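You operate a simulated robot arm through the tools that you are given. There is no shell and no other tool. Be economical: measure what you need, move in short steps, check, and stop when the job is done.

You run a simulated robot arm. Do the job below in one go: nothing can be reset, and whatever is moved stays where it is left.

## Task
Clamp the test box over the taped square and start the slab test.
Fine: set it down gently; both clamps over it and the vent shut before the start key; it shows RUN.
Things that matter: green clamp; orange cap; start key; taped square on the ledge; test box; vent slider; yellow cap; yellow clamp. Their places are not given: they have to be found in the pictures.

The check looks at the end state, three seconds after you hand in, the way a careful person would. Anything else that was tipped, shoved, dropped, spilled or broken makes it a failure.

## Robot
A 7-joint arm with a two-finger parallel gripper, fixed in place. Base frame: the origin is at the foot of the arm, x ahead of it, y to its left, z up; the work surface is at about z = 62. Readings come in cm, rad, newtons and seconds.
With the tool pointing down near the work surface it reaches from about 10 to 64 cm from the base axis. Its first joint turns from -1.152 to 1.152 rad. Payload 1.57 kg.
The tool frame sits at the grasp point between the pads (the TCP): z along the fingers, y along the line on which they close. The tips reach 3 cm beyond it. Largest opening 8 cm; finger width 1.7, thickness 1.2; the body of the gripper, 4 by 8.2 cm, starts 8 cm behind the TCP.
Orientation is told as [roll, pitch, yaw] about the base's x, y, z axes, in that order, counted from this pose: with the fingers straight down and closing along the base's y, the tool's x points along the base's -x, its y along +y and its z along -z.

## Interface
- The arm moves only by the tool send_rows. Its argument "moves" is a list of rows, each a list of 7 numbers: the finger opening in cm, from 0 to 8, then the shift along the tool's x, y, z in cm, then the turn, a rotation vector about the tool's x, y, z in rad. In form: [[fingers, x, y, z, wx, wy, wz], ...]. A call has 1 to 20 rows; each row shifts and turns the commanded pose from where the row before left it, along the tool's axes as they then stand. Rows are played at 5 a second. More than 5 cm and 0.15 rad between two rows, or a gripper value outside its range, and nothing of the call is played. A pose out of reach is approached as far as the arm can. The call stops where the force on the tool passes 40 N (or 10 N more than at its start, if that is more) or the arm is blocked; 0.2 s more then pass. The fingers move at their own pace (about 7.2 cm/s each) and stop on an object; they squeeze with about 33 N. The grip force told is the motor's: it shows also when the fingers shut on nothing. Time passes only in rows, and 0.2 s behind the last, so rows that do not move let the fingers close. It gives the time, the measured TCP pose, the force on the tool (base axes), the opening and the grip force at its end, in the units of the frame above (readings bear some noise), with the torque about the TCP (base axes, N m) and any sound that the robot's microphone picked up.
- Cameras (640 x 400 px; columns grow to the right, rows downward): "scene" is fixed at [3.49, 42.03, 141.79]; the picture's right is [-0.91, -0.42, 0.00], its down [-0.27, 0.58, -0.77] and it looks along [0.32, -0.70, -0.64] (base axes); focal length 366 px, centre (320, 200). "wrist" rides on the gripper at [7.2, -0.7, -12.2] in the tool frame; the picture's right is [0.09, 1.00, 0.00], its down [-0.84, 0.08, -0.54] and it looks along [-0.54, 0.05, 0.84] (tool axes); focal length 238 px, centre (320, 200).
- snapshot(camera): a new picture of that camera. The clock stands still meanwhile.
- point_at(camera, pixels): for up to 12 pixels [column, row] of the newest picture of that camera ("zoom" is the newest enlarged one), the place [x, y, z] in the base frame of the surface seen there, good to about 0.2 cm. The clock stands still meanwhile.
- zoom(camera, box): a new picture of the part [left, top, right, bottom] of that camera's present view, enlarged. The clock stands still meanwhile.
- close_job(): hands the job in; it is judged then, once.

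Keep the steps short. Do not move on a guess: measure, check each grasp and each placing, and mend mistakes. In all there are 80 turns and 38 pictures (those below and enlarged ones count). Leave the gripper open and the arm clear of the work at the hand-in unless told otherwise, and finish with a single line.

The tools are called after "Call:" as a command line: name --pt "numbers of a row" for each row, then --argument value for the rest, lists and objects as JSON in quotes. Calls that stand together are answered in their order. send_rows: Moves the arm, as the interface text tells. Its arguments: {"type":"object","properties":{"moves":{"type":"array"}},"required":["moves"]} The other tools are called the same way: snapshot (camera) takes a picture; point_at (camera, pixels) gives the place of the surface under pixels of a picture; zoom (camera, box) takes an enlarged picture of a part of a camera's view; close_job () hands the job in.

At the start:

```text
t: 0.0
position: [33.31, -40.38, 103.87]
tcp_rot: [0.001, 0.001, 0.001]
ft_force: [0.3, 0.0, 0.2]
ft_torque: [-0.02, -0.01, 0.02]
gripper_width: 8.01
gripper_force: 0.0
```

scene: 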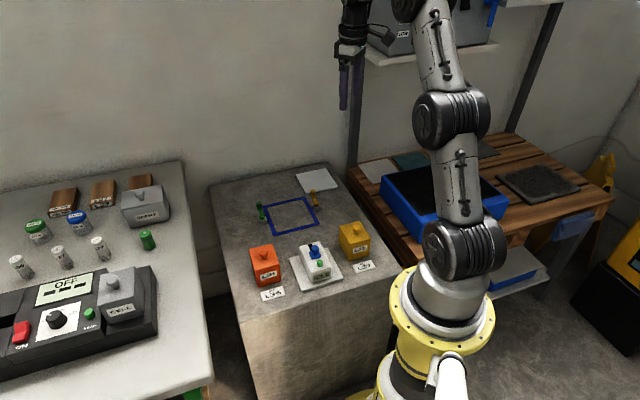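
wrist: 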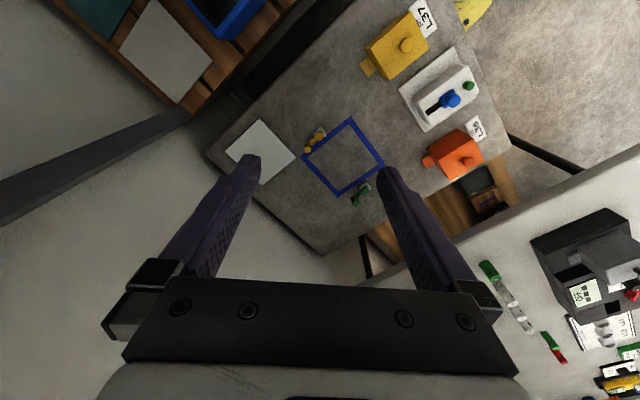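

I see a concrete ledge with a blue taped square around (290,215), and caps and a white unit in front of it. First I'll zoom in on the ledge and the left bench to identify the parts.

Call:
zoom --camera "scene" --box '[210, 160, 390, 310]'

Call:
zoom --camera "scene" --box '[0, 160, 210, 380]'

```text
2.67 times, centred on (300, 235) of scene
```

zoom: 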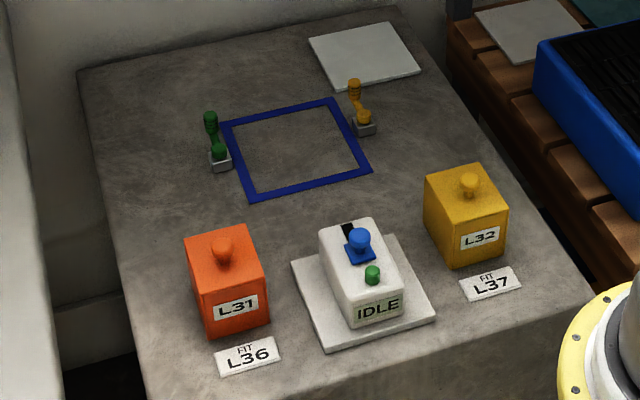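

```text
1.82 times, centred on (105, 270) of scene
```

zoom: 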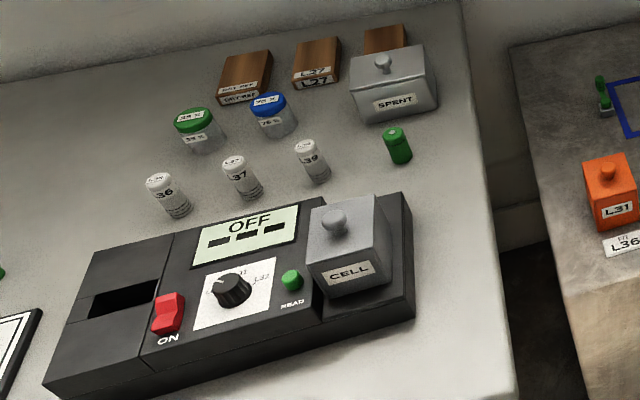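

The white unit showing IDLE must be the test box: it has a blue slider and a green key. The clamps flank the taped square, at zoom (215,145) and (358,110). I'll take closer zooms of both areas so I can measure them.

Call:
zoom --camera "scene" --box '[285, 230, 345, 290]'

Call:
point_at --camera "zoom" --pixels '[[320, 200], [100, 100], [540, 100], [100, 300], [540, 300]]'

Call:
zoom --camera "scene" --box '[245, 180, 335, 240]'

```text
6.67 times, centred on (315, 260) of scene
```

zoom: 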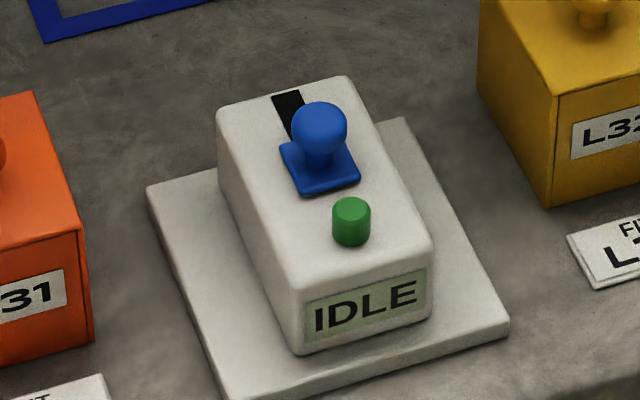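

```text
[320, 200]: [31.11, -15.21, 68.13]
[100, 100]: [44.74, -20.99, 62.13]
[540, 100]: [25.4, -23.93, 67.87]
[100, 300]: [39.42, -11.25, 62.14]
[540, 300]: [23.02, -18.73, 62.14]
```

```text
6.67 times, centred on (290, 210) of scene
```

zoom: 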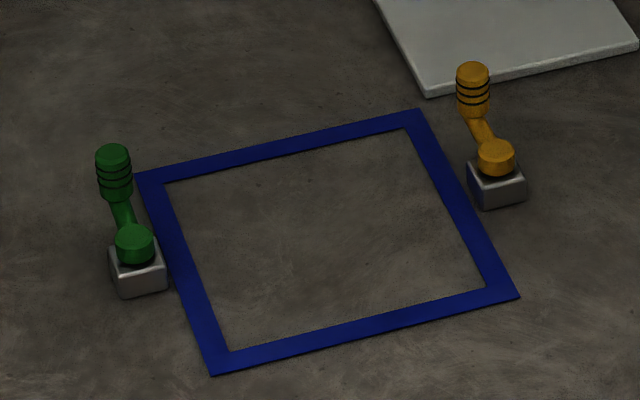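

Now I'll measure the square, the clamps and the box.

Call:
point_at --camera "zoom" --pixels '[[136, 175], [420, 110], [518, 296], [212, 374], [113, 153], [115, 190], [124, 215], [135, 240], [140, 283], [472, 70], [483, 132], [496, 155]]'

Call:
zoom --camera "scene" --box '[285, 230, 345, 290]'

Call:
point_at --camera "zoom" --pixels '[[222, 112], [345, 80], [426, 238], [300, 282], [150, 190], [402, 122], [505, 325], [228, 396], [320, 120], [350, 207], [290, 98], [340, 185]]'

```text
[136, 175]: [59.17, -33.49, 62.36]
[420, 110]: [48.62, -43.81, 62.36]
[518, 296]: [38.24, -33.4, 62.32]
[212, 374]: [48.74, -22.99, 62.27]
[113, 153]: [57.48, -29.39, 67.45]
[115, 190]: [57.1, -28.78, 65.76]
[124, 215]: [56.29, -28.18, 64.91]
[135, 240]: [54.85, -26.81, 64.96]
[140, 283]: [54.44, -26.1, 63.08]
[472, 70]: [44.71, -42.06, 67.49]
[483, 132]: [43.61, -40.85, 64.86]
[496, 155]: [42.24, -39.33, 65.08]
```

```text
6.67 times, centred on (315, 260) of scene
```

zoom: 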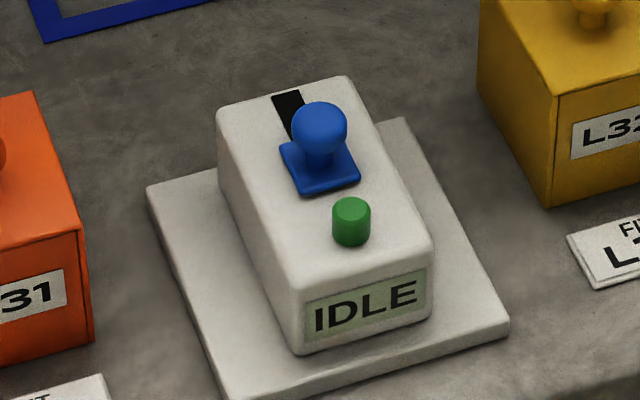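

```text
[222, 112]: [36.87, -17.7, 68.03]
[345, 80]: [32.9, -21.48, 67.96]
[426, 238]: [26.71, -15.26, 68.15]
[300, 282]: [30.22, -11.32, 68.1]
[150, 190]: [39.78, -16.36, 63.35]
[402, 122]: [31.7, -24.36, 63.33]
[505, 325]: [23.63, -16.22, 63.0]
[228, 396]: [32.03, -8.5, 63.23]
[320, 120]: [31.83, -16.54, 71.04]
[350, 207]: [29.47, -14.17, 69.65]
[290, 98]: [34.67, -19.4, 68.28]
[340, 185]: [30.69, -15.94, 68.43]
```

The square is 14.7 cm across, centred near (48.7,-33.4) and turned 45°. The box has an 11.4 cm flange centred near (31.8,-16.4), at the same angle. Its body is 5.5 cm wide and its top is at z 68. Next I'll move above the gap between them, turn -45°, and look with the wrist camera.

Call:
send_rows --pt "8 -1.23 1.97 3.41 0 0 0" --pt "8 -1.23 1.97 3.41 0 0 0" --pt "8 -1.23 1.97 3.41 0 0 0" --pt "8 -1.23 1.97 3.41 0 0 0" --pt "8 -1.23 1.97 3.41 0 0 0" --pt "8 -1.23 1.97 3.41 0 0 0" --pt "8 -1.23 1.97 3.41 0 0 0" --pt "8 0 0 0 0 0 0.1309" --pt "8 0 0 0 0 0 0.1309" --pt "8 0 0 0 0 0 0.1309" --pt "8 0 0 0 0 0 0.1309" --pt "8 0 0 0 0 0 0.1309" --pt "8 0 0 0 0 0 0.1309" --pt "8 0 0 0 0 0 0"

Call:
snapshot --camera "wrist"

```text
t: 3.0
position: [41.74, -26.61, 80.04]
tcp_rot: [0.001, 0.001, -0.786]
ft_force: [0.6, -0.5, -0.9]
ft_torque: [-0.01, 0.04, -0.01]
gripper_width: 8.0
gripper_force: 0.1
```

```text
30 pictures are left
```

wrist: 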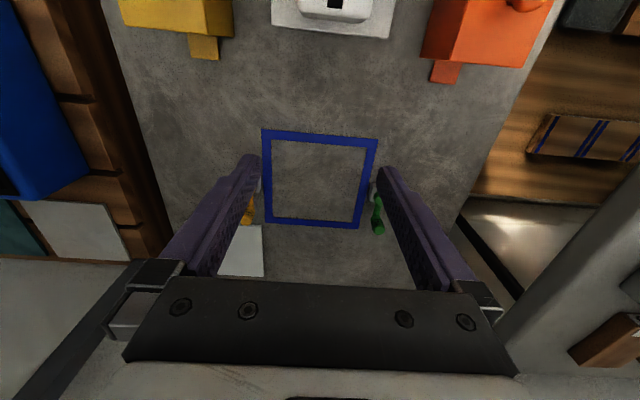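

The pose is as expected and the box is at the top of the picture. I'll shift 21.9 cm along tool +x, which brings the box to the middle of the view from above. I'll close the fingers a bit on the way for a better view.

Call:
send_rows --pt "8 3.65 0 0 0 0 0" --pt "8 3.65 0 0 0 0 0" --pt "8 3.65 0 0 0 0 0" --pt "8 3.65 0 0 0 0 0" --pt "8 3.65 0 0 0 0 0" --pt "8 3.65 0 0 0 0 0" --pt "8 0 0 0 0 0 0"

Call:
zoom --camera "wrist" --box '[220, 90, 420, 270]'

```text
t: 4.6
position: [26.4, -10.75, 79.8]
tcp_rot: [0.001, 0.001, -0.786]
ft_force: [0.5, 0.6, -0.6]
ft_torque: [-0.01, -0.01, 0.03]
gripper_width: 8.0
gripper_force: 0.1
```

```text
2.22 times, centred on (320, 180) of wrist
```

zoom: 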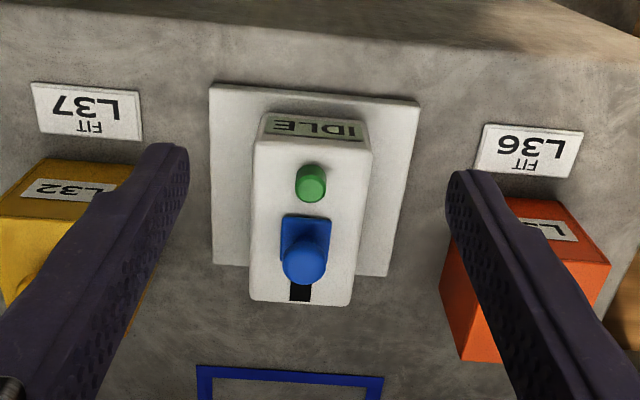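

The black opening beyond the slider is uncovered, so the vent is open and the slider shuts by moving away from the key. I'll measure the body edges, the flange and the cap edges from this view.

Call:
point_at --camera "zoom" --pixels '[[256, 150], [370, 155], [252, 292], [350, 298], [212, 90], [418, 106], [216, 258], [386, 272], [310, 180], [303, 260], [300, 298], [445, 275]]'

```text
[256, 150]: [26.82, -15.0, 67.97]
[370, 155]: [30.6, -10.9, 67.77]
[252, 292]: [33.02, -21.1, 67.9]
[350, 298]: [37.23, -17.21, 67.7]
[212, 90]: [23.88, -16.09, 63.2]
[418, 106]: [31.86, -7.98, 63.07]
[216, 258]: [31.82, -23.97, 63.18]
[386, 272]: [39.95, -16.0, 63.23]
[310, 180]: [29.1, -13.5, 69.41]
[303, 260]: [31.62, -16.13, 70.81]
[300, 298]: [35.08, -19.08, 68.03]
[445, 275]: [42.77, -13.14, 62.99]
```

Box centre is about (31.85,-16.1) and lines up with the gripper. I'll move 7.7 cm over it, then go down until the tips are just above the flange, at TCP z 67.0.

Call:
send_rows --pt "8 -3.85 0 0 0 0 0" --pt "8 -3.85 0 0 0 0 0" --pt "8 0 0 3.2 0 0 0" --pt "8 0 0 3.2 0 0 0" --pt "8 0 0 3.2 0 0 0" --pt "8 0 0 2.0 0 0 0" --pt "8 0 0 1.2 0 0 0" --pt "8 0 0 0 0 0 0"

Call:
snapshot --camera "wrist"

```text
t: 6.4
position: [31.75, -16.37, 67.24]
tcp_rot: [0.001, -0.002, -0.786]
ft_force: [-0.1, 0.2, -0.2]
ft_torque: [-0.01, -0.01, 0.01]
gripper_width: 7.99
gripper_force: 0.1
```

```text
28 pictures are left
```

wrist: 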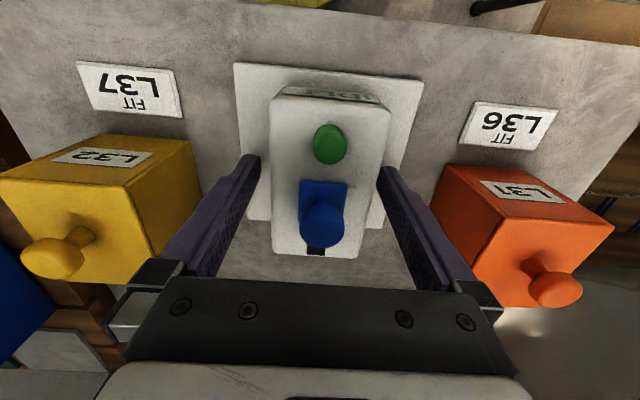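

The fingers straddle the body without touching it. Now I'll close on it.

Call:
send_rows --pt "4.5 0 0 0 0 0 0" --pt "4.5 0 0 0 0 0 0" --pt "4.5 0 0 0 0 0 0" --pt "4.5 0 0 0 0 0 0"

Call:
send_rows --pt "4.5 0 0 -0.5 0 0 0" --pt "4.5 0 0 -1 0 0 0" --pt "4.5 0 0 -1.5 0 0 0" --pt "4.5 0 0 -2 0 0 0" --pt "4.5 0 0 0 0 0 0"

Call:
snapshot --camera "wrist"

```text
t: 7.4
position: [31.79, -16.29, 67.36]
tcp_rot: [0.0, 0.0, -0.785]
ft_force: [1.1, 0.0, -0.1]
ft_torque: [-0.03, -0.2, 0.04]
gripper_width: 5.99
gripper_force: 32.9
```

```text
t: 8.6
position: [31.67, -16.53, 72.07]
tcp_rot: [0.001, 0.001, -0.786]
ft_force: [-0.1, -0.4, -3.2]
ft_torque: [0.0, -0.01, 0.0]
gripper_width: 5.96
gripper_force: 33.1
```

```text
27 pictures are left
```

wrist: 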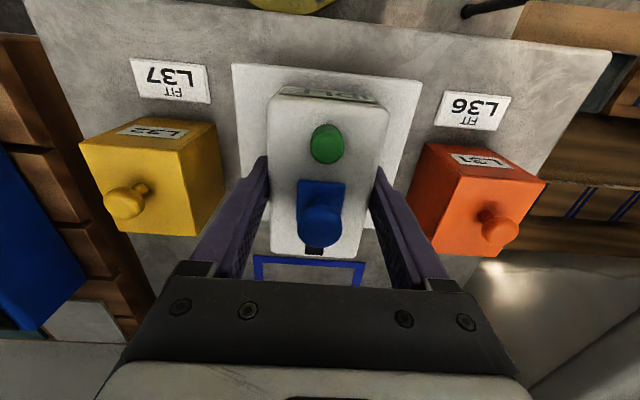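

The hold weighs about 3.2 N. I'll check that the flange came up with the body, and measure its centre in the gripper.

Call:
point_at --camera "wrist" --pixels '[[234, 66], [421, 82], [247, 170], [390, 180], [272, 105], [388, 112], [273, 248], [357, 254], [320, 220]]'

```text
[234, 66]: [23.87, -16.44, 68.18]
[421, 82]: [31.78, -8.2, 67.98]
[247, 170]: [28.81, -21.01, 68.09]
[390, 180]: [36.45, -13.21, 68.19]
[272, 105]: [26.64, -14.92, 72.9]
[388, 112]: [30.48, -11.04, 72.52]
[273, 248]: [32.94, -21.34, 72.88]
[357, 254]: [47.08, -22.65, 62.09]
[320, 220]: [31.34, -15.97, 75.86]
```

The flange came up with the body (now z 68.1), and the box centre matches the TCP. I'll raise it 3.5 cm more and carry it 24 cm along tool -x to above the square.

Call:
send_rows --pt "4.5 0 0 -1.5 0 0 0" --pt "4.5 0 0 -2 0 0 0" --pt "4.5 -1 0 0 0 0 0" --pt "4.5 -2 0 0 0 0 0" --pt "4.5 -3 0.03 0 0 0 0" --pt "4.5 -3 0.03 0 0 0 0" --pt "4.5 -3 0.03 0 0 0 0" --pt "4.5 -3 0.02 0 0 0 0" --pt "4.5 -3 0 0 0 0 0" --pt "4.5 -3 0 0 0 0 0" --pt "4.5 -2 0 0 0 0 0" --pt "4.5 -0.97 0 0 0 0 0" --pt "4.5 0 0 0 0 0 0" --pt "4.5 0 0 0 0 0 0"

Call:
snapshot --camera "wrist"

Call:
zoom --camera "scene" --box '[220, 150, 380, 250]'

```text
t: 11.6
position: [48.89, -33.4, 75.68]
tcp_rot: [0.001, -0.001, -0.786]
ft_force: [-0.3, -0.7, -5.5]
ft_torque: [0.01, 0.0, 0.02]
gripper_width: 5.96
gripper_force: 33.2
```

```text
26 pictures are left
```

wrist: 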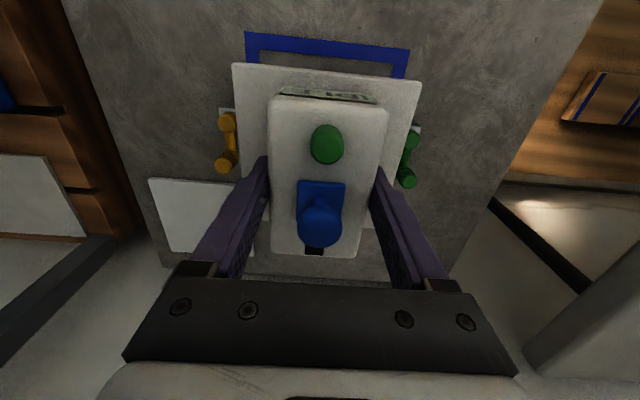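

```text
4.00 times, centred on (300, 200) of scene
```

zoom: 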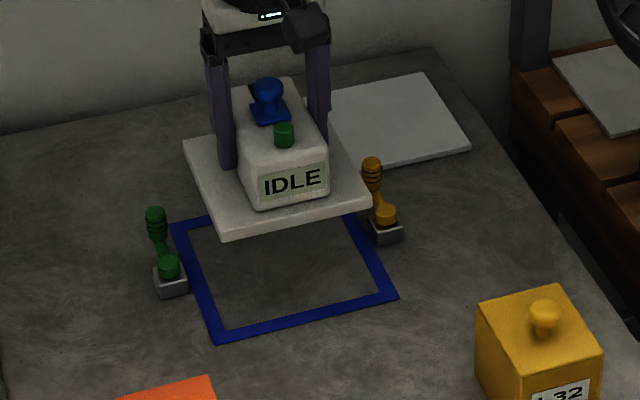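

The box is above the square. I'll check the square's near corners, the flange and the clamps in this wrist picture.

Call:
point_at --camera "wrist" --pixels '[[246, 33], [409, 50], [234, 65], [420, 82], [228, 122], [227, 160], [413, 136], [407, 180], [400, 72], [220, 118], [420, 130], [252, 38]]'

```text
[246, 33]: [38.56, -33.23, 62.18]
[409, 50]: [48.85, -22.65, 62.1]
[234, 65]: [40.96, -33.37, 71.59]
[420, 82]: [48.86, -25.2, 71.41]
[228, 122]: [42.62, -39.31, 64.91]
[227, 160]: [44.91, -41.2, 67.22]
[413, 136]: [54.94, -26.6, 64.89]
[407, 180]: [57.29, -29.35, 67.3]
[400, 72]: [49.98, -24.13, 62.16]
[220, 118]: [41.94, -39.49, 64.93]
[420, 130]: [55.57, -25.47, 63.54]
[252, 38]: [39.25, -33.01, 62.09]
```

The flange is centred on the square to about 0.15 cm. I'll nudge it by (0.12, 0.1) and go down slowly in small steps near contact.

Call:
send_rows --pt "4.5 0.12 0.1 0 0 0 0" --pt "4.5 0 0 2 0 0 0" --pt "4.5 0 0 2 0 0 0" --pt "4.5 0 0 2 0 0 0" --pt "4.5 0 0 1 0 0 0" --pt "4.5 0 0 0.5 0 0 0" --pt "4.5 0 0 0.2 0 0 0" --pt "4.5 0 0 0 0 0 0"

Call:
send_rows --pt "4.5 0 0 0.1 0 0 0" --pt "4.5 0 0 0.1 0 0 0" --pt "4.5 0 0 0.1 0 0 0" --pt "4.5 0 0 0 0 0 0"

```text
t: 13.4
position: [48.77, -33.21, 67.83]
tcp_rot: [0.001, 0.001, -0.785]
ft_force: [0.5, -0.3, -4.0]
ft_torque: [-0.03, -0.01, -0.01]
gripper_width: 5.98
gripper_force: 33.2
```

```text
t: 14.4
position: [48.75, -33.25, 67.55]
tcp_rot: [0.0, 0.0, -0.786]
ft_force: [0.5, 0.0, -4.3]
ft_torque: [-0.03, 0.01, 0.01]
gripper_width: 6.0
gripper_force: 33.1
```

Not touching yet: the force is still just the weight. I'll keep going down in 0.07 cm steps.

Call:
send_rows --pt "4.5 0 0 0.07 0 0 0" --pt "4.5 0 0 0.07 0 0 0" --pt "4.5 0 0 0.05 0 0 0" --pt "4.5 0 0 0 0 0 0"

```text
t: 15.4
position: [48.85, -33.18, 67.33]
tcp_rot: [0.001, 0.0, -0.785]
ft_force: [-0.2, -1.1, -4.7]
ft_torque: [0.05, -0.02, 0.03]
gripper_width: 6.0
gripper_force: 32.6
```

Call:
send_rows --pt "4.5 0 0 0.05 0 0 0" --pt "4.5 0 0 0.05 0 0 0" --pt "4.5 0 0 0 0 0 0"

```text
t: 16.2
position: [48.82, -33.26, 67.34]
tcp_rot: [0.0, 0.0, -0.786]
ft_force: [-0.4, -0.6, -4.3]
ft_torque: [-0.03, -0.02, -0.02]
gripper_width: 5.96
gripper_force: 33.3
```

Call:
send_rows --pt "4.5 0 0 0.06 0 0 0" --pt "4.5 0 0 0.06 0 0 0" --pt "4.5 0 0 0 0 0 0"

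Call:
zoom --camera "scene" --box '[245, 170, 335, 240]'

```text
t: 17.0
position: [48.75, -33.16, 67.13]
tcp_rot: [-0.001, -0.002, -0.786]
ft_force: [-0.6, 0.6, 1.5]
ft_torque: [0.2, 0.33, 0.0]
gripper_width: 5.99
gripper_force: 33.3
```

```text
5.71 times, centred on (290, 205) of scene
```

zoom: 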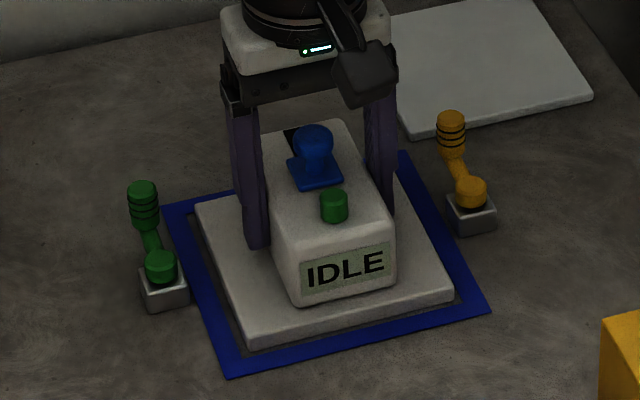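

The force went to +1.5 N, so the box is on the surface, and it's centred inside the tape. I'll open and rise straight up.

Call:
send_rows --pt "6.6 0 0 0 0 0 0" --pt "7.5 0 0 0 0 0 0" --pt "7.5 0 0 0 0 0 0" --pt "7.5 0 0 -1 0 0 0" --pt "7.5 0 0 -3 0 0 0" --pt "7.5 0 0 -4 0 0 0" --pt "7.5 0 0 -4 0 0 0" --pt "0 4 0 -3 0 0 0" --pt "0 4 0 0 0 0 0" --pt "0 0 0 0 0 0 0" --pt "0 0 0 0 0 0 0"

Call:
snapshot --camera "wrist"

```text
t: 19.4
position: [42.93, -27.61, 82.11]
tcp_rot: [0.0, 0.001, -0.784]
ft_force: [0.5, 0.2, -0.1]
ft_torque: [0.01, 0.0, -0.01]
gripper_width: 0.0
gripper_force: 21.0
```

```text
23 pictures are left
```

wrist: 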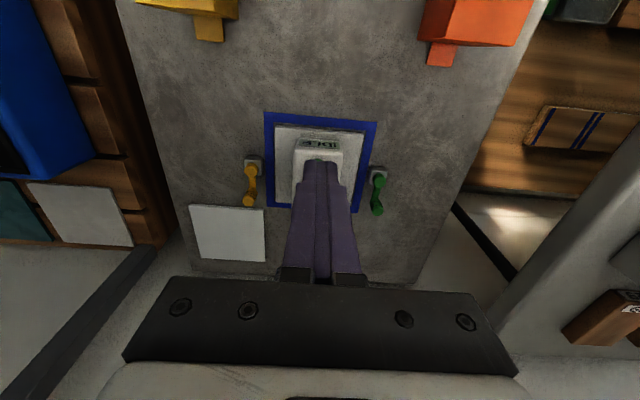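

The box is flat and centred, and both clamps are visible. I'll zoom in on the clamps to measure them.

Call:
zoom --camera "wrist" --box '[230, 100, 410, 230]'

```text
3.08 times, centred on (320, 165) of wrist
```

zoom: 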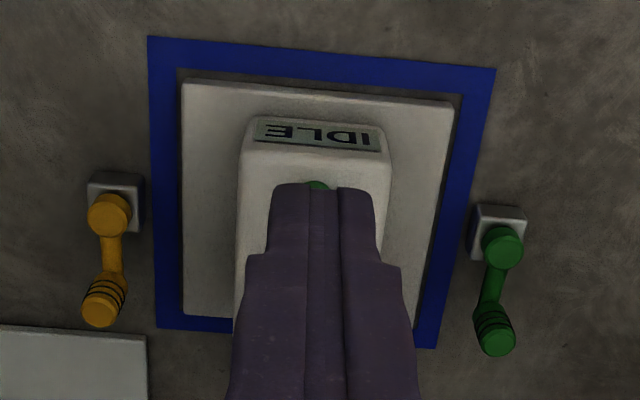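

Call:
point_at --camera "zoom" --pixels '[[108, 213], [110, 255], [101, 310], [503, 245], [493, 290], [497, 342], [183, 84], [452, 107], [188, 310], [150, 40], [494, 72], [416, 320]]'

```text
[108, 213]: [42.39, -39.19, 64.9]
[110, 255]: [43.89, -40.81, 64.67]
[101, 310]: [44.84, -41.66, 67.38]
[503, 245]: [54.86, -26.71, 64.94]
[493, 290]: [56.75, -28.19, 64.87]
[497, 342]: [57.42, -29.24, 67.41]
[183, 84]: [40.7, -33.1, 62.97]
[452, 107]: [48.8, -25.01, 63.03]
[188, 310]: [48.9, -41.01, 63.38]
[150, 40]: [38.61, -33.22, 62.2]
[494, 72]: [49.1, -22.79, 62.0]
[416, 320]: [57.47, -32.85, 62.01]
```

The yellow pivot is at (42.39,-39.19) and its knob at (44.84,-41.66); green mirrors it. The arms are about 3.5 cm long and need a 90° swing inward over the flange. With closed fingers I'll go to the outside of the yellow knob and lower the tips to z ≈ 65.8.

Call:
send_rows --pt "0 -2.83 -2.85 0 0 0 0" --pt "0 -2.83 -2.85 0 0 0 0" --pt "0 -2.83 -2.85 0 0 0 0" --pt "0 -2.83 -2.85 0 0 0 0" --pt "0 0 0 3.5 0 0 0" --pt "0 0 0 3.5 0 0 0" --pt "0 0 0 3 0 0 0" --pt "0 0 0 2 0 0 0" --pt "0 0 0 1.2 0 0 0" --pt "0 0 0 0 0 0 0"

Call:
zoom --camera "scene" --box '[245, 170, 335, 240]'

```text
t: 21.6
position: [43.01, -43.74, 69.12]
tcp_rot: [0.0, 0.0, -0.786]
ft_force: [0.2, 0.4, 0.5]
ft_torque: [-0.03, -0.02, 0.02]
gripper_width: 0.01
gripper_force: 21.4
```

```text
5.71 times, centred on (290, 205) of scene
```

zoom: 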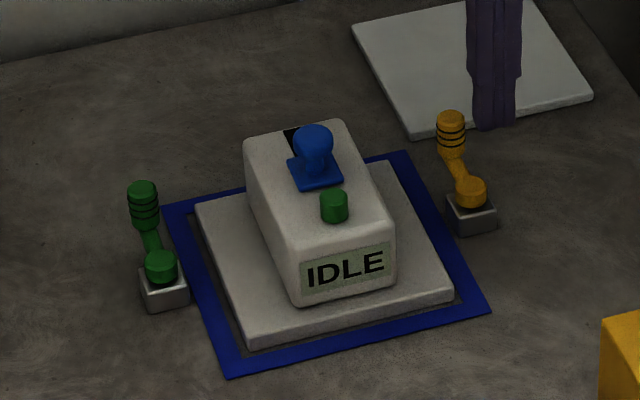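

The tips are beside the yellow knob. I'll push along the first half of the arc.

Call:
send_rows --pt "0 0.15 0.5 0.3 0 0 0" --pt "0 0 0.48 0 0 0 0" --pt "0 -0.16 0.45 0 0 0 0" --pt "0 -0.17 0.46 0 0 0 0" --pt "0 -0.08 0.47 0 0 0 0" --pt "0 -0.07 0.47 0 0 0 0" --pt "0 0.05 0.5 0 0 0 0" --pt "0 0.06 0.49 0 0 0 0" --pt "0 0 0 0 0 0 0"

Call:
zoom --camera "scene" --box '[245, 170, 335, 240]'

```text
t: 23.6
position: [45.97, -40.96, 68.65]
tcp_rot: [-0.001, 0.0, -0.785]
ft_force: [-0.3, 0.1, 0.3]
ft_torque: [0.0, -0.02, 0.0]
gripper_width: 0.0
gripper_force: 21.0
```

```text
5.71 times, centred on (290, 205) of scene
```

zoom: 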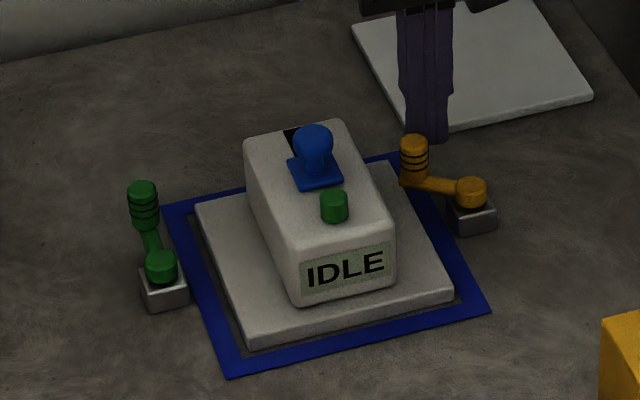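

It swings easily and is a bit past half way. I'll continue the arc.

Call:
send_rows --pt "0 0.2 0.4 0 0 0 0" --pt "0 0.2 0.4 0 0 0 0" --pt "0 0.45 0.45 0 0 0 0" --pt "0 0.45 0.45 0 0 0 0" --pt "0 0.45 0.25 0 0 0 0" --pt "0 0.45 0.2 0 0 0 0" --pt "0 0 0 0 0 0 0"

Call:
zoom --camera "scene" --box '[245, 170, 335, 240]'

Call:
point_at --camera "zoom" --pixels '[[397, 160], [471, 185], [430, 185]]'

```text
t: 25.2
position: [46.08, -38.35, 68.84]
tcp_rot: [0.001, -0.006, -0.786]
ft_force: [6.8, -11.0, -2.8]
ft_torque: [-0.21, -0.16, 0.05]
gripper_width: 0.0
gripper_force: 21.4
```

```text
5.71 times, centred on (290, 205) of scene
```

zoom: 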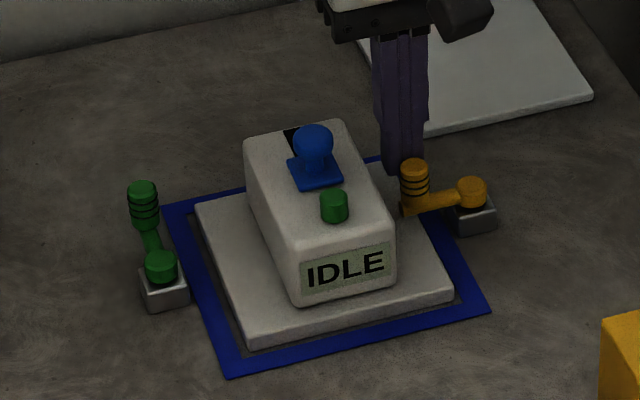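

```text
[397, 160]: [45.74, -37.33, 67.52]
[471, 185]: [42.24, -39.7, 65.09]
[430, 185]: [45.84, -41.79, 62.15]
```

There's about 13 N of resistance and the arm points at the box, so it's probably at its stop. I'll back off, rise, and check.

Call:
send_rows --pt "0 -0.6 0 0 0 0 0" --pt "0 -0.8 0 0 0 0 0" --pt "0 0 0 -3 0 0 0" --pt "0 0 0 -4 0 0 0" --pt "0 3 1 -4 0 0 0" --pt "0 3 2 -2 0 0 0" --pt "0 3.8 2.5 0 0 0 0" --pt "0 0 0 0 0 0 0"

Call:
zoom --camera "wrist" --box '[230, 100, 410, 230]'

```text
refused: row 5 steps farther than a row can; nothing moved
```

```text
3.08 times, centred on (320, 165) of wrist
```

zoom: 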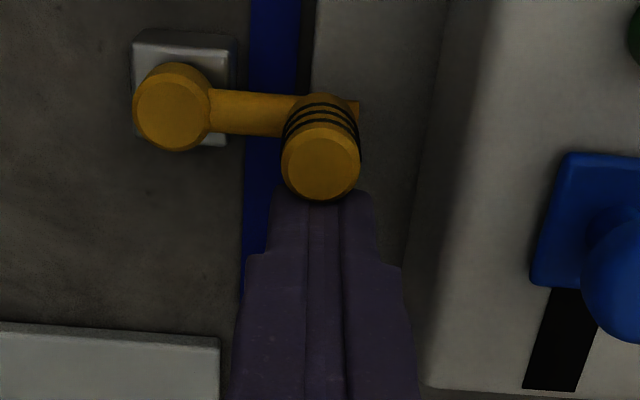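

The wrist zoom shows the yellow arm square to the box with its tip over the flange: it's clamped and at its stop. I'll back off and rise in shorter rows, then cross over toward the green side.

The green knob's outer side is at the edge of my reach. There I'll straddle the knob with the fingers part open and draw it in with the outer finger.

Call:
send_rows --pt "0 -0.6 0 0 0 0 0" --pt "0 -0.7 0 0 0 0 0" --pt "0 0 0 -3 0 0 0" --pt "0 0 0 -4 0 0 0" --pt "0 0 0 -4 0 0 0" --pt "0 0 0 -2.5 0 0 0" --pt "5 0 4.3 0 0 0 0" --pt "5 0 4.3 0 0 0 0" --pt "5 0 4.3 0 0 0 0" --pt "5 0 0 0 0 0 0" --pt "5 0 0 0 0 0 0"

Call:
snapshot --camera "wrist"

```text
t: 27.6
position: [55.86, -29.72, 82.23]
tcp_rot: [0.001, -0.001, -0.786]
ft_force: [-0.6, -0.5, 0.0]
ft_torque: [0.0, 0.0, 0.03]
gripper_width: 5.0
gripper_force: 0.0
```

```text
17 pictures are left
```

wrist: 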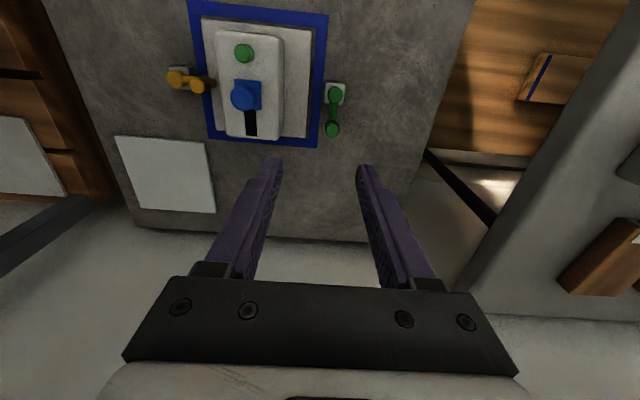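

I'm above the green side with the fingers 5 cm open. I'll descend to TCP 71.6, with the tips still above the knob and the body, and check the clearances.

Call:
send_rows --pt "5 -0.1 0.15 3.5 0 0 0" --pt "5 0 0 3.5 0 0 0" --pt "5 0 0 2.5 0 0 0" --pt "5 0 0 1.2 0 0 0" --pt "5 0 0 0 0 0 0"

Call:
snapshot --camera "wrist"

```text
t: 28.8
position: [55.88, -29.79, 71.63]
tcp_rot: [0.0, -0.001, -0.785]
ft_force: [0.2, -0.4, 0.9]
ft_torque: [0.01, 0.03, 0.04]
gripper_width: 5.01
gripper_force: 0.0
```

```text
16 pictures are left
```

wrist: 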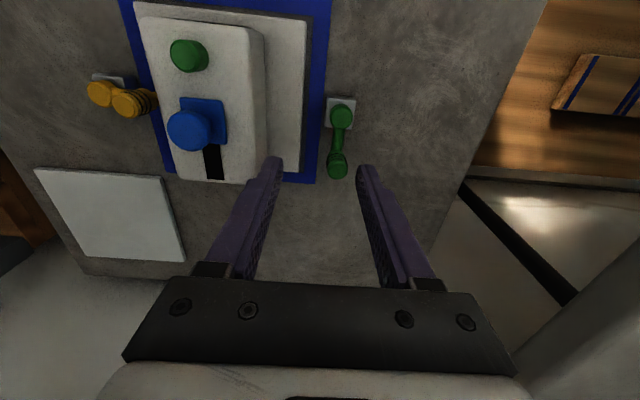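

The knob sits between the fingers and there's clearance on both sides. I'll descend to TCP 68.8 and then close slowly so the outer finger draws the knob inward.

Call:
send_rows --pt "5 0 0 1 0 0 0" --pt "5 0 0 1 0 0 0" --pt "5 0 0 0.85 0 0 0" --pt "5 0 0 0 0 0 0"

Call:
send_rows --pt "4.5 0 0 0 0 0 0" --pt "4.0 0 0 0 0 0 0" --pt "3.5 0.05 0 0 0 0 0" --pt "3.0 0.1 0 0 0 0 0" --pt "2.5 0.1 0 0 0 0 0" --pt "2.2 0.1 -0.1 0 0 0 0" --pt "2.2 0 0 0 0 0 0"

Call:
zoom --camera "wrist" --box '[220, 50, 420, 220]'

```text
t: 29.8
position: [56.18, -29.66, 68.74]
tcp_rot: [0.0, 0.001, -0.783]
ft_force: [0.3, -0.5, 0.4]
ft_torque: [-0.01, -0.02, 0.01]
gripper_width: 4.99
gripper_force: 0.0
```

```text
t: 31.4
position: [55.83, -29.51, 68.7]
tcp_rot: [0.0, 0.0, -0.784]
ft_force: [0.6, 0.5, 0.3]
ft_torque: [-0.01, 0.01, 0.01]
gripper_width: 2.25
gripper_force: 0.6
```

```text
2.35 times, centred on (320, 135) of wrist
```

zoom: 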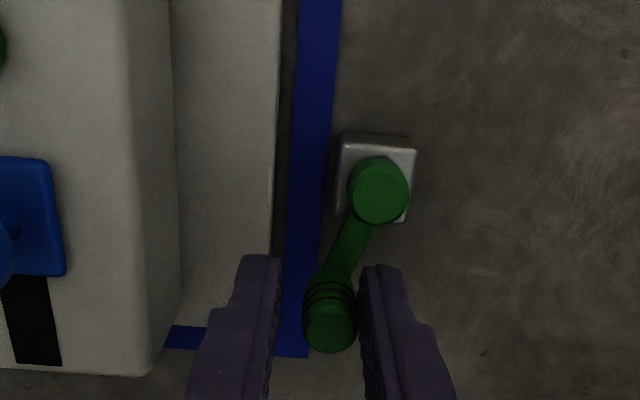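

The knob is following. I'll keep moving inward, narrowing the gap and tracking the arc.

Call:
send_rows --pt "2.0 0.1 -0.3 0 0 0 0" --pt "1.8 0.15 -0.3 0 0 0 0" --pt "1.7 0.15 -0.3 0 0 0 0" --pt "1.7 0.2 -0.3 0 0 0 0" --pt "1.6 0.2 -0.25 0 0 0 0" --pt "1.6 0.2 -0.2 0 0 0 0" --pt "1.6 0 0 0 0 0 0"

Call:
zoom --camera "wrist" --box '[220, 50, 420, 220]'

```text
t: 33.0
position: [53.74, -29.98, 68.68]
tcp_rot: [0.0, 0.0, -0.785]
ft_force: [-0.1, 1.0, -0.5]
ft_torque: [0.0, -0.04, -0.01]
gripper_width: 1.64
gripper_force: 0.4
```

```text
2.35 times, centred on (320, 135) of wrist
```

zoom: 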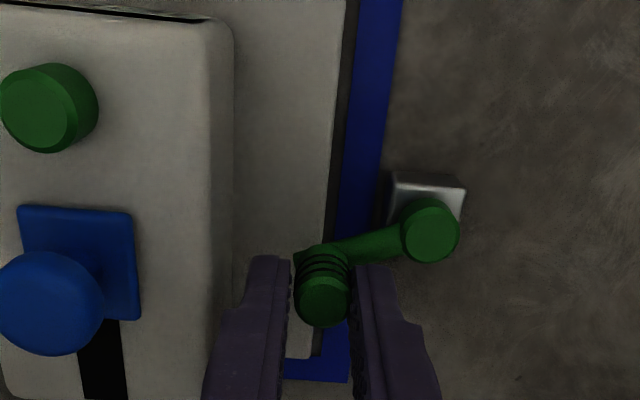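

The green arm is about 70° round and loosely caged. I'll back off 2.2 cm along -x so the knob slides out of the gap, close the fingers, and push it the rest of the way from behind.

Call:
send_rows --pt "1.7 -0.7 0 0 0 0 0" --pt "1.7 -0.8 0 0 0 0 0" --pt "1.7 -0.7 0 0 0 0 0" --pt "0 0 0 0 0 0 0" --pt "0 0 -0.2 0 0 0 0" --pt "0 0 -0.1 0 0 0 0" --pt "0 0.5 0 0 0 0 0" --pt "0 0.5 0 0 0 0 0" --pt "0 0.4 0 0 0 0 0" --pt "0 0.3 0 0 0 0 0" --pt "0 0.2 0 0 0 0 0" --pt "0 0 0 0 0 0 0"

Call:
zoom --camera "wrist" --box '[220, 50, 420, 220]'

```text
t: 35.6
position: [53.84, -30.43, 68.7]
tcp_rot: [0.0, 0.001, -0.784]
ft_force: [0.8, 0.2, -0.1]
ft_torque: [0.02, -0.03, -0.03]
gripper_width: 0.0
gripper_force: 20.7
```

```text
2.35 times, centred on (320, 135) of wrist
```

zoom: 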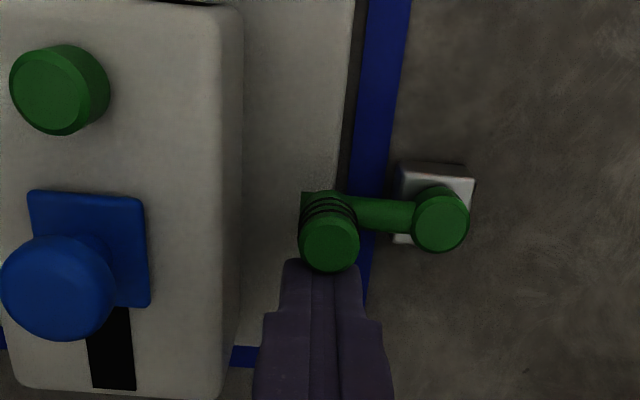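

It's nearly square now. I'll push a little more until I feel the stop.

Call:
send_rows --pt "0 0.15 0 0 0 0 0" --pt "0 0.15 0 0 0 0 0" --pt "0 0.15 0 0 0 0 0" --pt "0 0 0 0 0 0 0"

```text
t: 36.6
position: [53.72, -30.55, 68.91]
tcp_rot: [0.001, -0.012, -0.786]
ft_force: [14.2, -20.5, -5.5]
ft_torque: [-0.43, -0.17, 0.02]
gripper_width: 0.0
gripper_force: 21.3
```

25 N at the stop, so green is clamped. I'll back off, rise, and move to view the slider and both clamps from above.

Call:
send_rows --pt "0 -0.6 0 0 0 0 0" --pt "0 -0.6 0 0 0 0 0" --pt "0 0 0 -3 0 0 0" --pt "0 0 0 -4 0 0 0" --pt "0 0 0 -3.5 0 0 0" --pt "0 4 -2.5 0 0 0 0" --pt "0 4 -2.7 0 0 0 0" --pt "0 2 0 0 0 0 0" --pt "0 0 0 0 0 0 0"

Call:
zoom --camera "wrist" --box '[220, 70, 420, 240]'

```text
t: 38.6
position: [43.43, -27.79, 79.36]
tcp_rot: [0.0, 0.0, -0.786]
ft_force: [-0.2, -0.2, -0.3]
ft_torque: [0.03, 0.04, 0.03]
gripper_width: 0.0
gripper_force: 21.0
```

```text
2.35 times, centred on (320, 155) of wrist
```

zoom: 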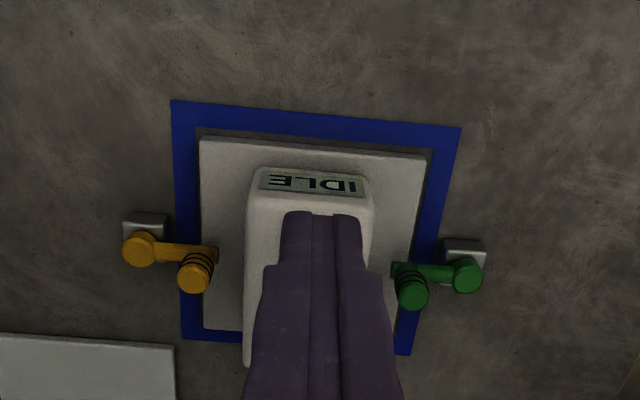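

Both clamps are over the flange. The fingers hide the slider, so I'll measure it with the scene camera.

Call:
zoom --camera "scene" --box '[265, 180, 325, 220]'

```text
10.00 times, centred on (295, 200) of scene
```

zoom: 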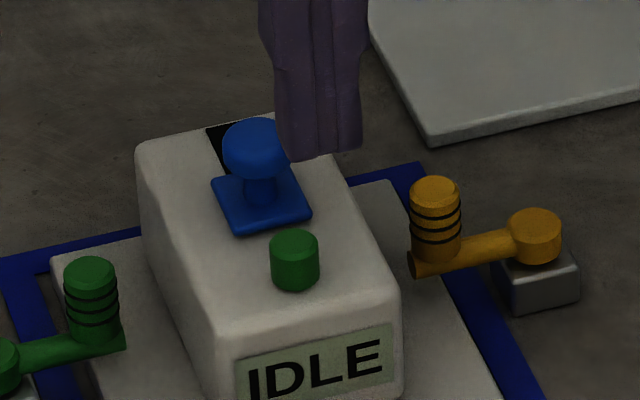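

Call:
point_at --camera "zoom" --pixels '[[255, 125], [257, 155], [230, 150], [283, 160], [295, 240], [295, 270], [218, 186], [305, 215], [240, 229], [262, 205], [212, 140]]'

```text
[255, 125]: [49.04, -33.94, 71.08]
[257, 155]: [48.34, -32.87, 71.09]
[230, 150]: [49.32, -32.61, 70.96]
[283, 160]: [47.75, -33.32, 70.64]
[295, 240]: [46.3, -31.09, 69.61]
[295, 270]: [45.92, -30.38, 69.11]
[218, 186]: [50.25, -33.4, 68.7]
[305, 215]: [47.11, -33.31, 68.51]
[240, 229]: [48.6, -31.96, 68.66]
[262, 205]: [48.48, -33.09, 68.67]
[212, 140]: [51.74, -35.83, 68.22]
```

The slider knob is at about a = -58.05 (tool-x coordinate) with its top at z 71.1. The key's top is at z 69.6. I'll place the closed fingers between them with the tips at z ≈ 70.1, above the key.

Call:
send_rows --pt "0 -2.8 0 0 0 0 0" --pt "0 -2.9 -0.1 0 0 0 0" --pt "0 0 0 2.5 0 0 0" --pt "0 0 0 2.0 0 0 0" --pt "0 0 0 1.2 0 0 0" --pt "0 0 0 0 0 0 0" --pt "0 0 0 0 0 0 0"

Call:
zoom --camera "scene" --box '[265, 180, 325, 220]'

```text
t: 40.2
position: [47.59, -31.72, 73.6]
tcp_rot: [0.001, -0.002, -0.786]
ft_force: [-0.1, 1.3, 0.7]
ft_torque: [0.02, 0.02, 0.0]
gripper_width: 0.0
gripper_force: 21.9
```

```text
10.00 times, centred on (295, 200) of scene
```

zoom: 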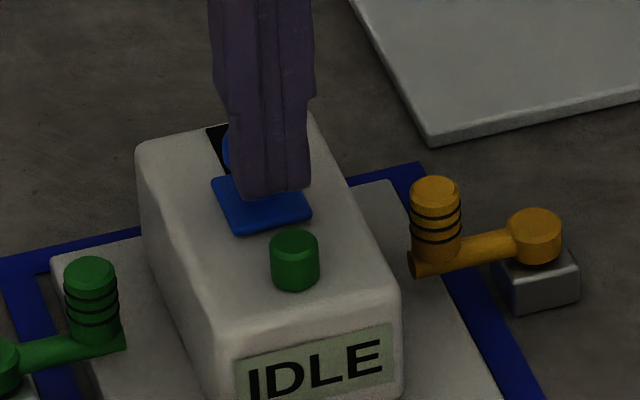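

The fingers are in front of the slider knob and clear of the key. I'll lower 0.4 cm and push the slider away from the key in small steps.

Call:
send_rows --pt "0 0 0 0.4 0 0 0" --pt "0 -0.3 0 0 0 0 0" --pt "0 -0.3 0 0 0 0 0" --pt "0 -0.3 0 0 0 0 0" --pt "0 -0.3 0 0 0 0 0" --pt "0 -0.3 0 0 0 0 0" --pt "0 0 0 0 0 0 0"

Call:
zoom --camera "scene" --box '[265, 180, 325, 220]'

```text
t: 41.8
position: [48.65, -32.76, 73.02]
tcp_rot: [0.001, 0.0, -0.784]
ft_force: [0.7, -0.2, -0.2]
ft_torque: [-0.01, -0.03, -0.02]
gripper_width: 0.0
gripper_force: 21.3
```

```text
10.00 times, centred on (295, 200) of scene
```

zoom: 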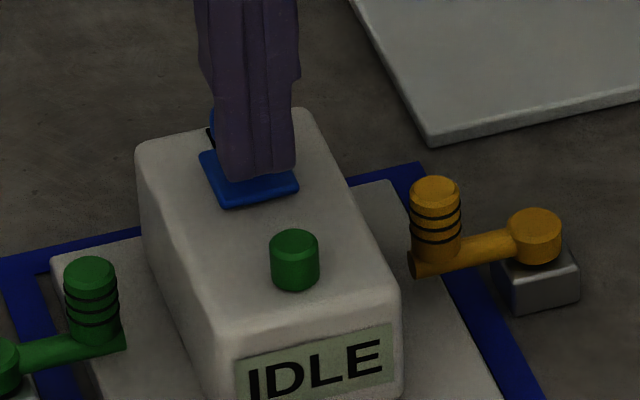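

The slider moves freely. I'll continue until it stops.

Call:
send_rows --pt "0 -0.2 0 0 0 0 0" --pt "0 -0.2 0 0 0 0 0" --pt "0 -0.2 0 0 0 0 0" --pt "0 -0.2 0 0 0 0 0" --pt "0 0 0 0 0 0 0"

```text
t: 43.0
position: [49.32, -33.3, 72.92]
tcp_rot: [0.001, -0.001, -0.785]
ft_force: [0.8, 0.5, 0.1]
ft_torque: [-0.01, 0.03, -0.03]
gripper_width: 0.0
gripper_force: 21.7
```

Call:
send_rows --pt "0 -0.15 0 0 0 0 0" --pt "0 -0.15 0 0 0 0 0" --pt "0 -0.15 0 0 0 0 0" --pt "0 0 0 0 0 0 0"

Call:
zoom --camera "scene" --box '[265, 180, 325, 220]'

```text
t: 44.0
position: [49.48, -33.81, 72.89]
tcp_rot: [0.001, 0.001, -0.785]
ft_force: [0.5, -0.2, -0.2]
ft_torque: [-0.01, 0.05, 0.0]
gripper_width: 0.03
gripper_force: 21.3
```

```text
10.00 times, centred on (295, 200) of scene
```

zoom: 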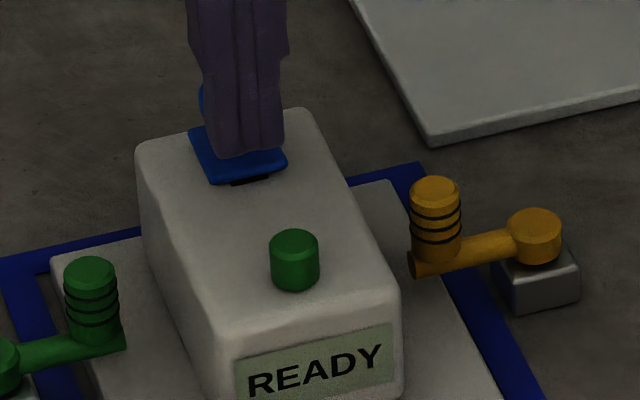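

The display now shows READY. I'll nudge a little further to see whether it's at its end stop.

Call:
send_rows --pt "0 -0.1 0 0 0 0 0" --pt "0 -0.1 0 0 0 0 0" --pt "0 0 0 0 0 0 0"

```text
t: 44.8
position: [49.69, -33.91, 73.03]
tcp_rot: [-0.002, -0.001, -0.784]
ft_force: [-0.7, 1.3, 0.3]
ft_torque: [0.02, 0.0, 0.02]
gripper_width: 0.0
gripper_force: 21.5
```

Call:
send_rows --pt "0 -0.1 0 0 0 0 0" --pt "0 -0.1 0 0 0 0 0" --pt "0 0 0 0 0 0 0"

Call:
zoom --camera "scene" --box '[265, 180, 325, 220]'

```text
t: 45.6
position: [49.82, -33.99, 73.09]
tcp_rot: [-0.001, 0.001, -0.786]
ft_force: [-1.3, 0.4, -0.7]
ft_torque: [0.01, 0.05, -0.03]
gripper_width: 0.03
gripper_force: 21.2
```

```text
10.00 times, centred on (295, 200) of scene
```

zoom: 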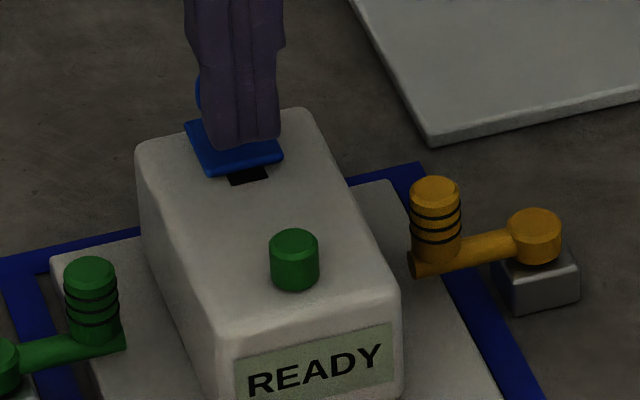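

READY still holds and the slider is at the far end of its slot, so the vent is shut. I'll rise, move over the green key at about (46.2,-30.95), and come down to just above it.

Call:
send_rows --pt "0 0.3 0 -0.5 0 0 0" --pt "0 0 0 -1.5 0 0 0" --pt "0 2.2 -0.2 0 0 0 0" --pt "0 2.2 -0.2 0 0 0 0" --pt "0 0 0 1.3 0 0 0" --pt "0 0 0 0 0 0 0" --pt "0 0 0 0 0 0 0"

Call:
zoom --camera "scene" --box '[265, 180, 325, 220]'

```text
t: 47.2
position: [46.27, -30.84, 73.76]
tcp_rot: [0.001, 0.001, -0.785]
ft_force: [-0.3, 0.2, 0.5]
ft_torque: [-0.01, -0.01, -0.03]
gripper_width: 0.0
gripper_force: 21.2
```

```text
10.00 times, centred on (295, 200) of scene
```

zoom: 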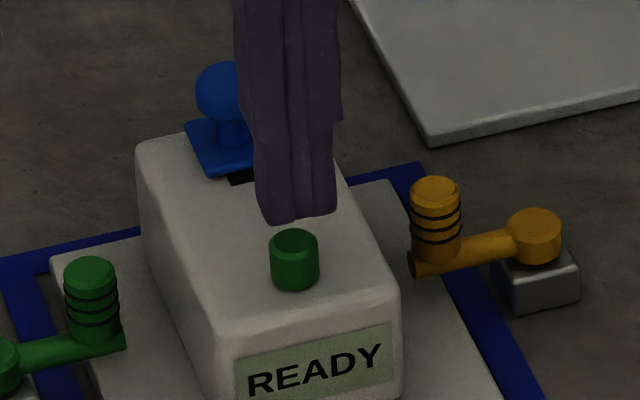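

The tips are directly above the key. I'll press down in small steps.

Call:
send_rows --pt "0 0 0 0.5 0 0 0" --pt "0 0 0 0.3 0 0 0" --pt "0 0 0 0.2 0 0 0" --pt "0 0 0 0.15 0 0 0" --pt "0 0 0 0.15 0 0 0" --pt "0 0 0 0 0 0 0"

```text
t: 48.6
position: [46.28, -30.89, 72.33]
tcp_rot: [-0.002, 0.001, -0.785]
ft_force: [-0.4, -0.4, 1.3]
ft_torque: [-0.05, 0.02, -0.01]
gripper_width: 0.0
gripper_force: 21.4
```

A light contact, 1.3 N. I'll press a little more and look at the display.

Call:
send_rows --pt "0 0 0 0.1 0 0 0" --pt "0 0 0 0.1 0 0 0" --pt "0 0 0 0 0 0 0"

Call:
zoom --camera "scene" --box '[265, 180, 325, 220]'

```text
t: 49.4
position: [46.23, -30.98, 72.23]
tcp_rot: [-0.001, -0.003, -0.785]
ft_force: [1.4, 0.5, 1.9]
ft_torque: [0.01, -0.03, 0.0]
gripper_width: 0.01
gripper_force: 21.3
```

```text
10.00 times, centred on (295, 200) of scene
```

zoom: 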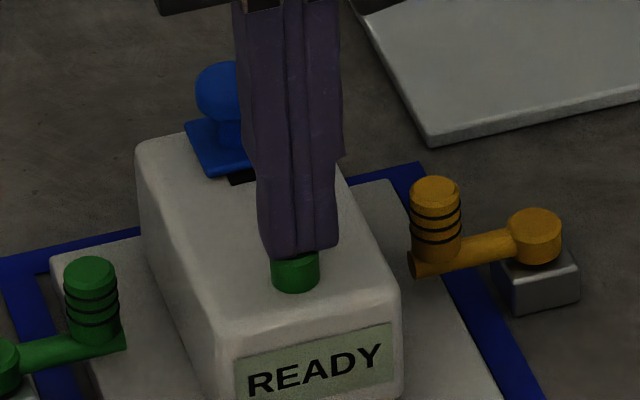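

Still READY, and the key is only partly depressed. I'll press further.

Call:
send_rows --pt "0 0 0 0.1 0 0 0" --pt "0 0 0 0.1 0 0 0" --pt "0 0 0 0.1 0 0 0" --pt "0 0 0 0 0 0 0"

Call:
zoom --camera "scene" --box '[265, 180, 325, 220]'

```text
t: 50.4
position: [46.16, -30.91, 72.02]
tcp_rot: [0.0, -0.002, -0.786]
ft_force: [-2.9, -0.9, 7.2]
ft_torque: [0.02, 0.06, -0.02]
gripper_width: 0.0
gripper_force: 21.1
heard: click
```

```text
10.00 times, centred on (295, 200) of scene
```

zoom: 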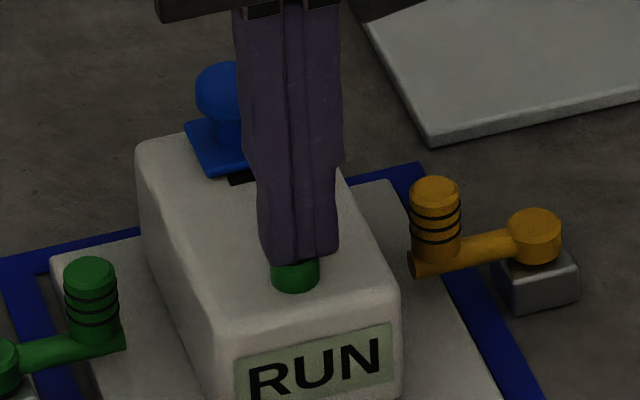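

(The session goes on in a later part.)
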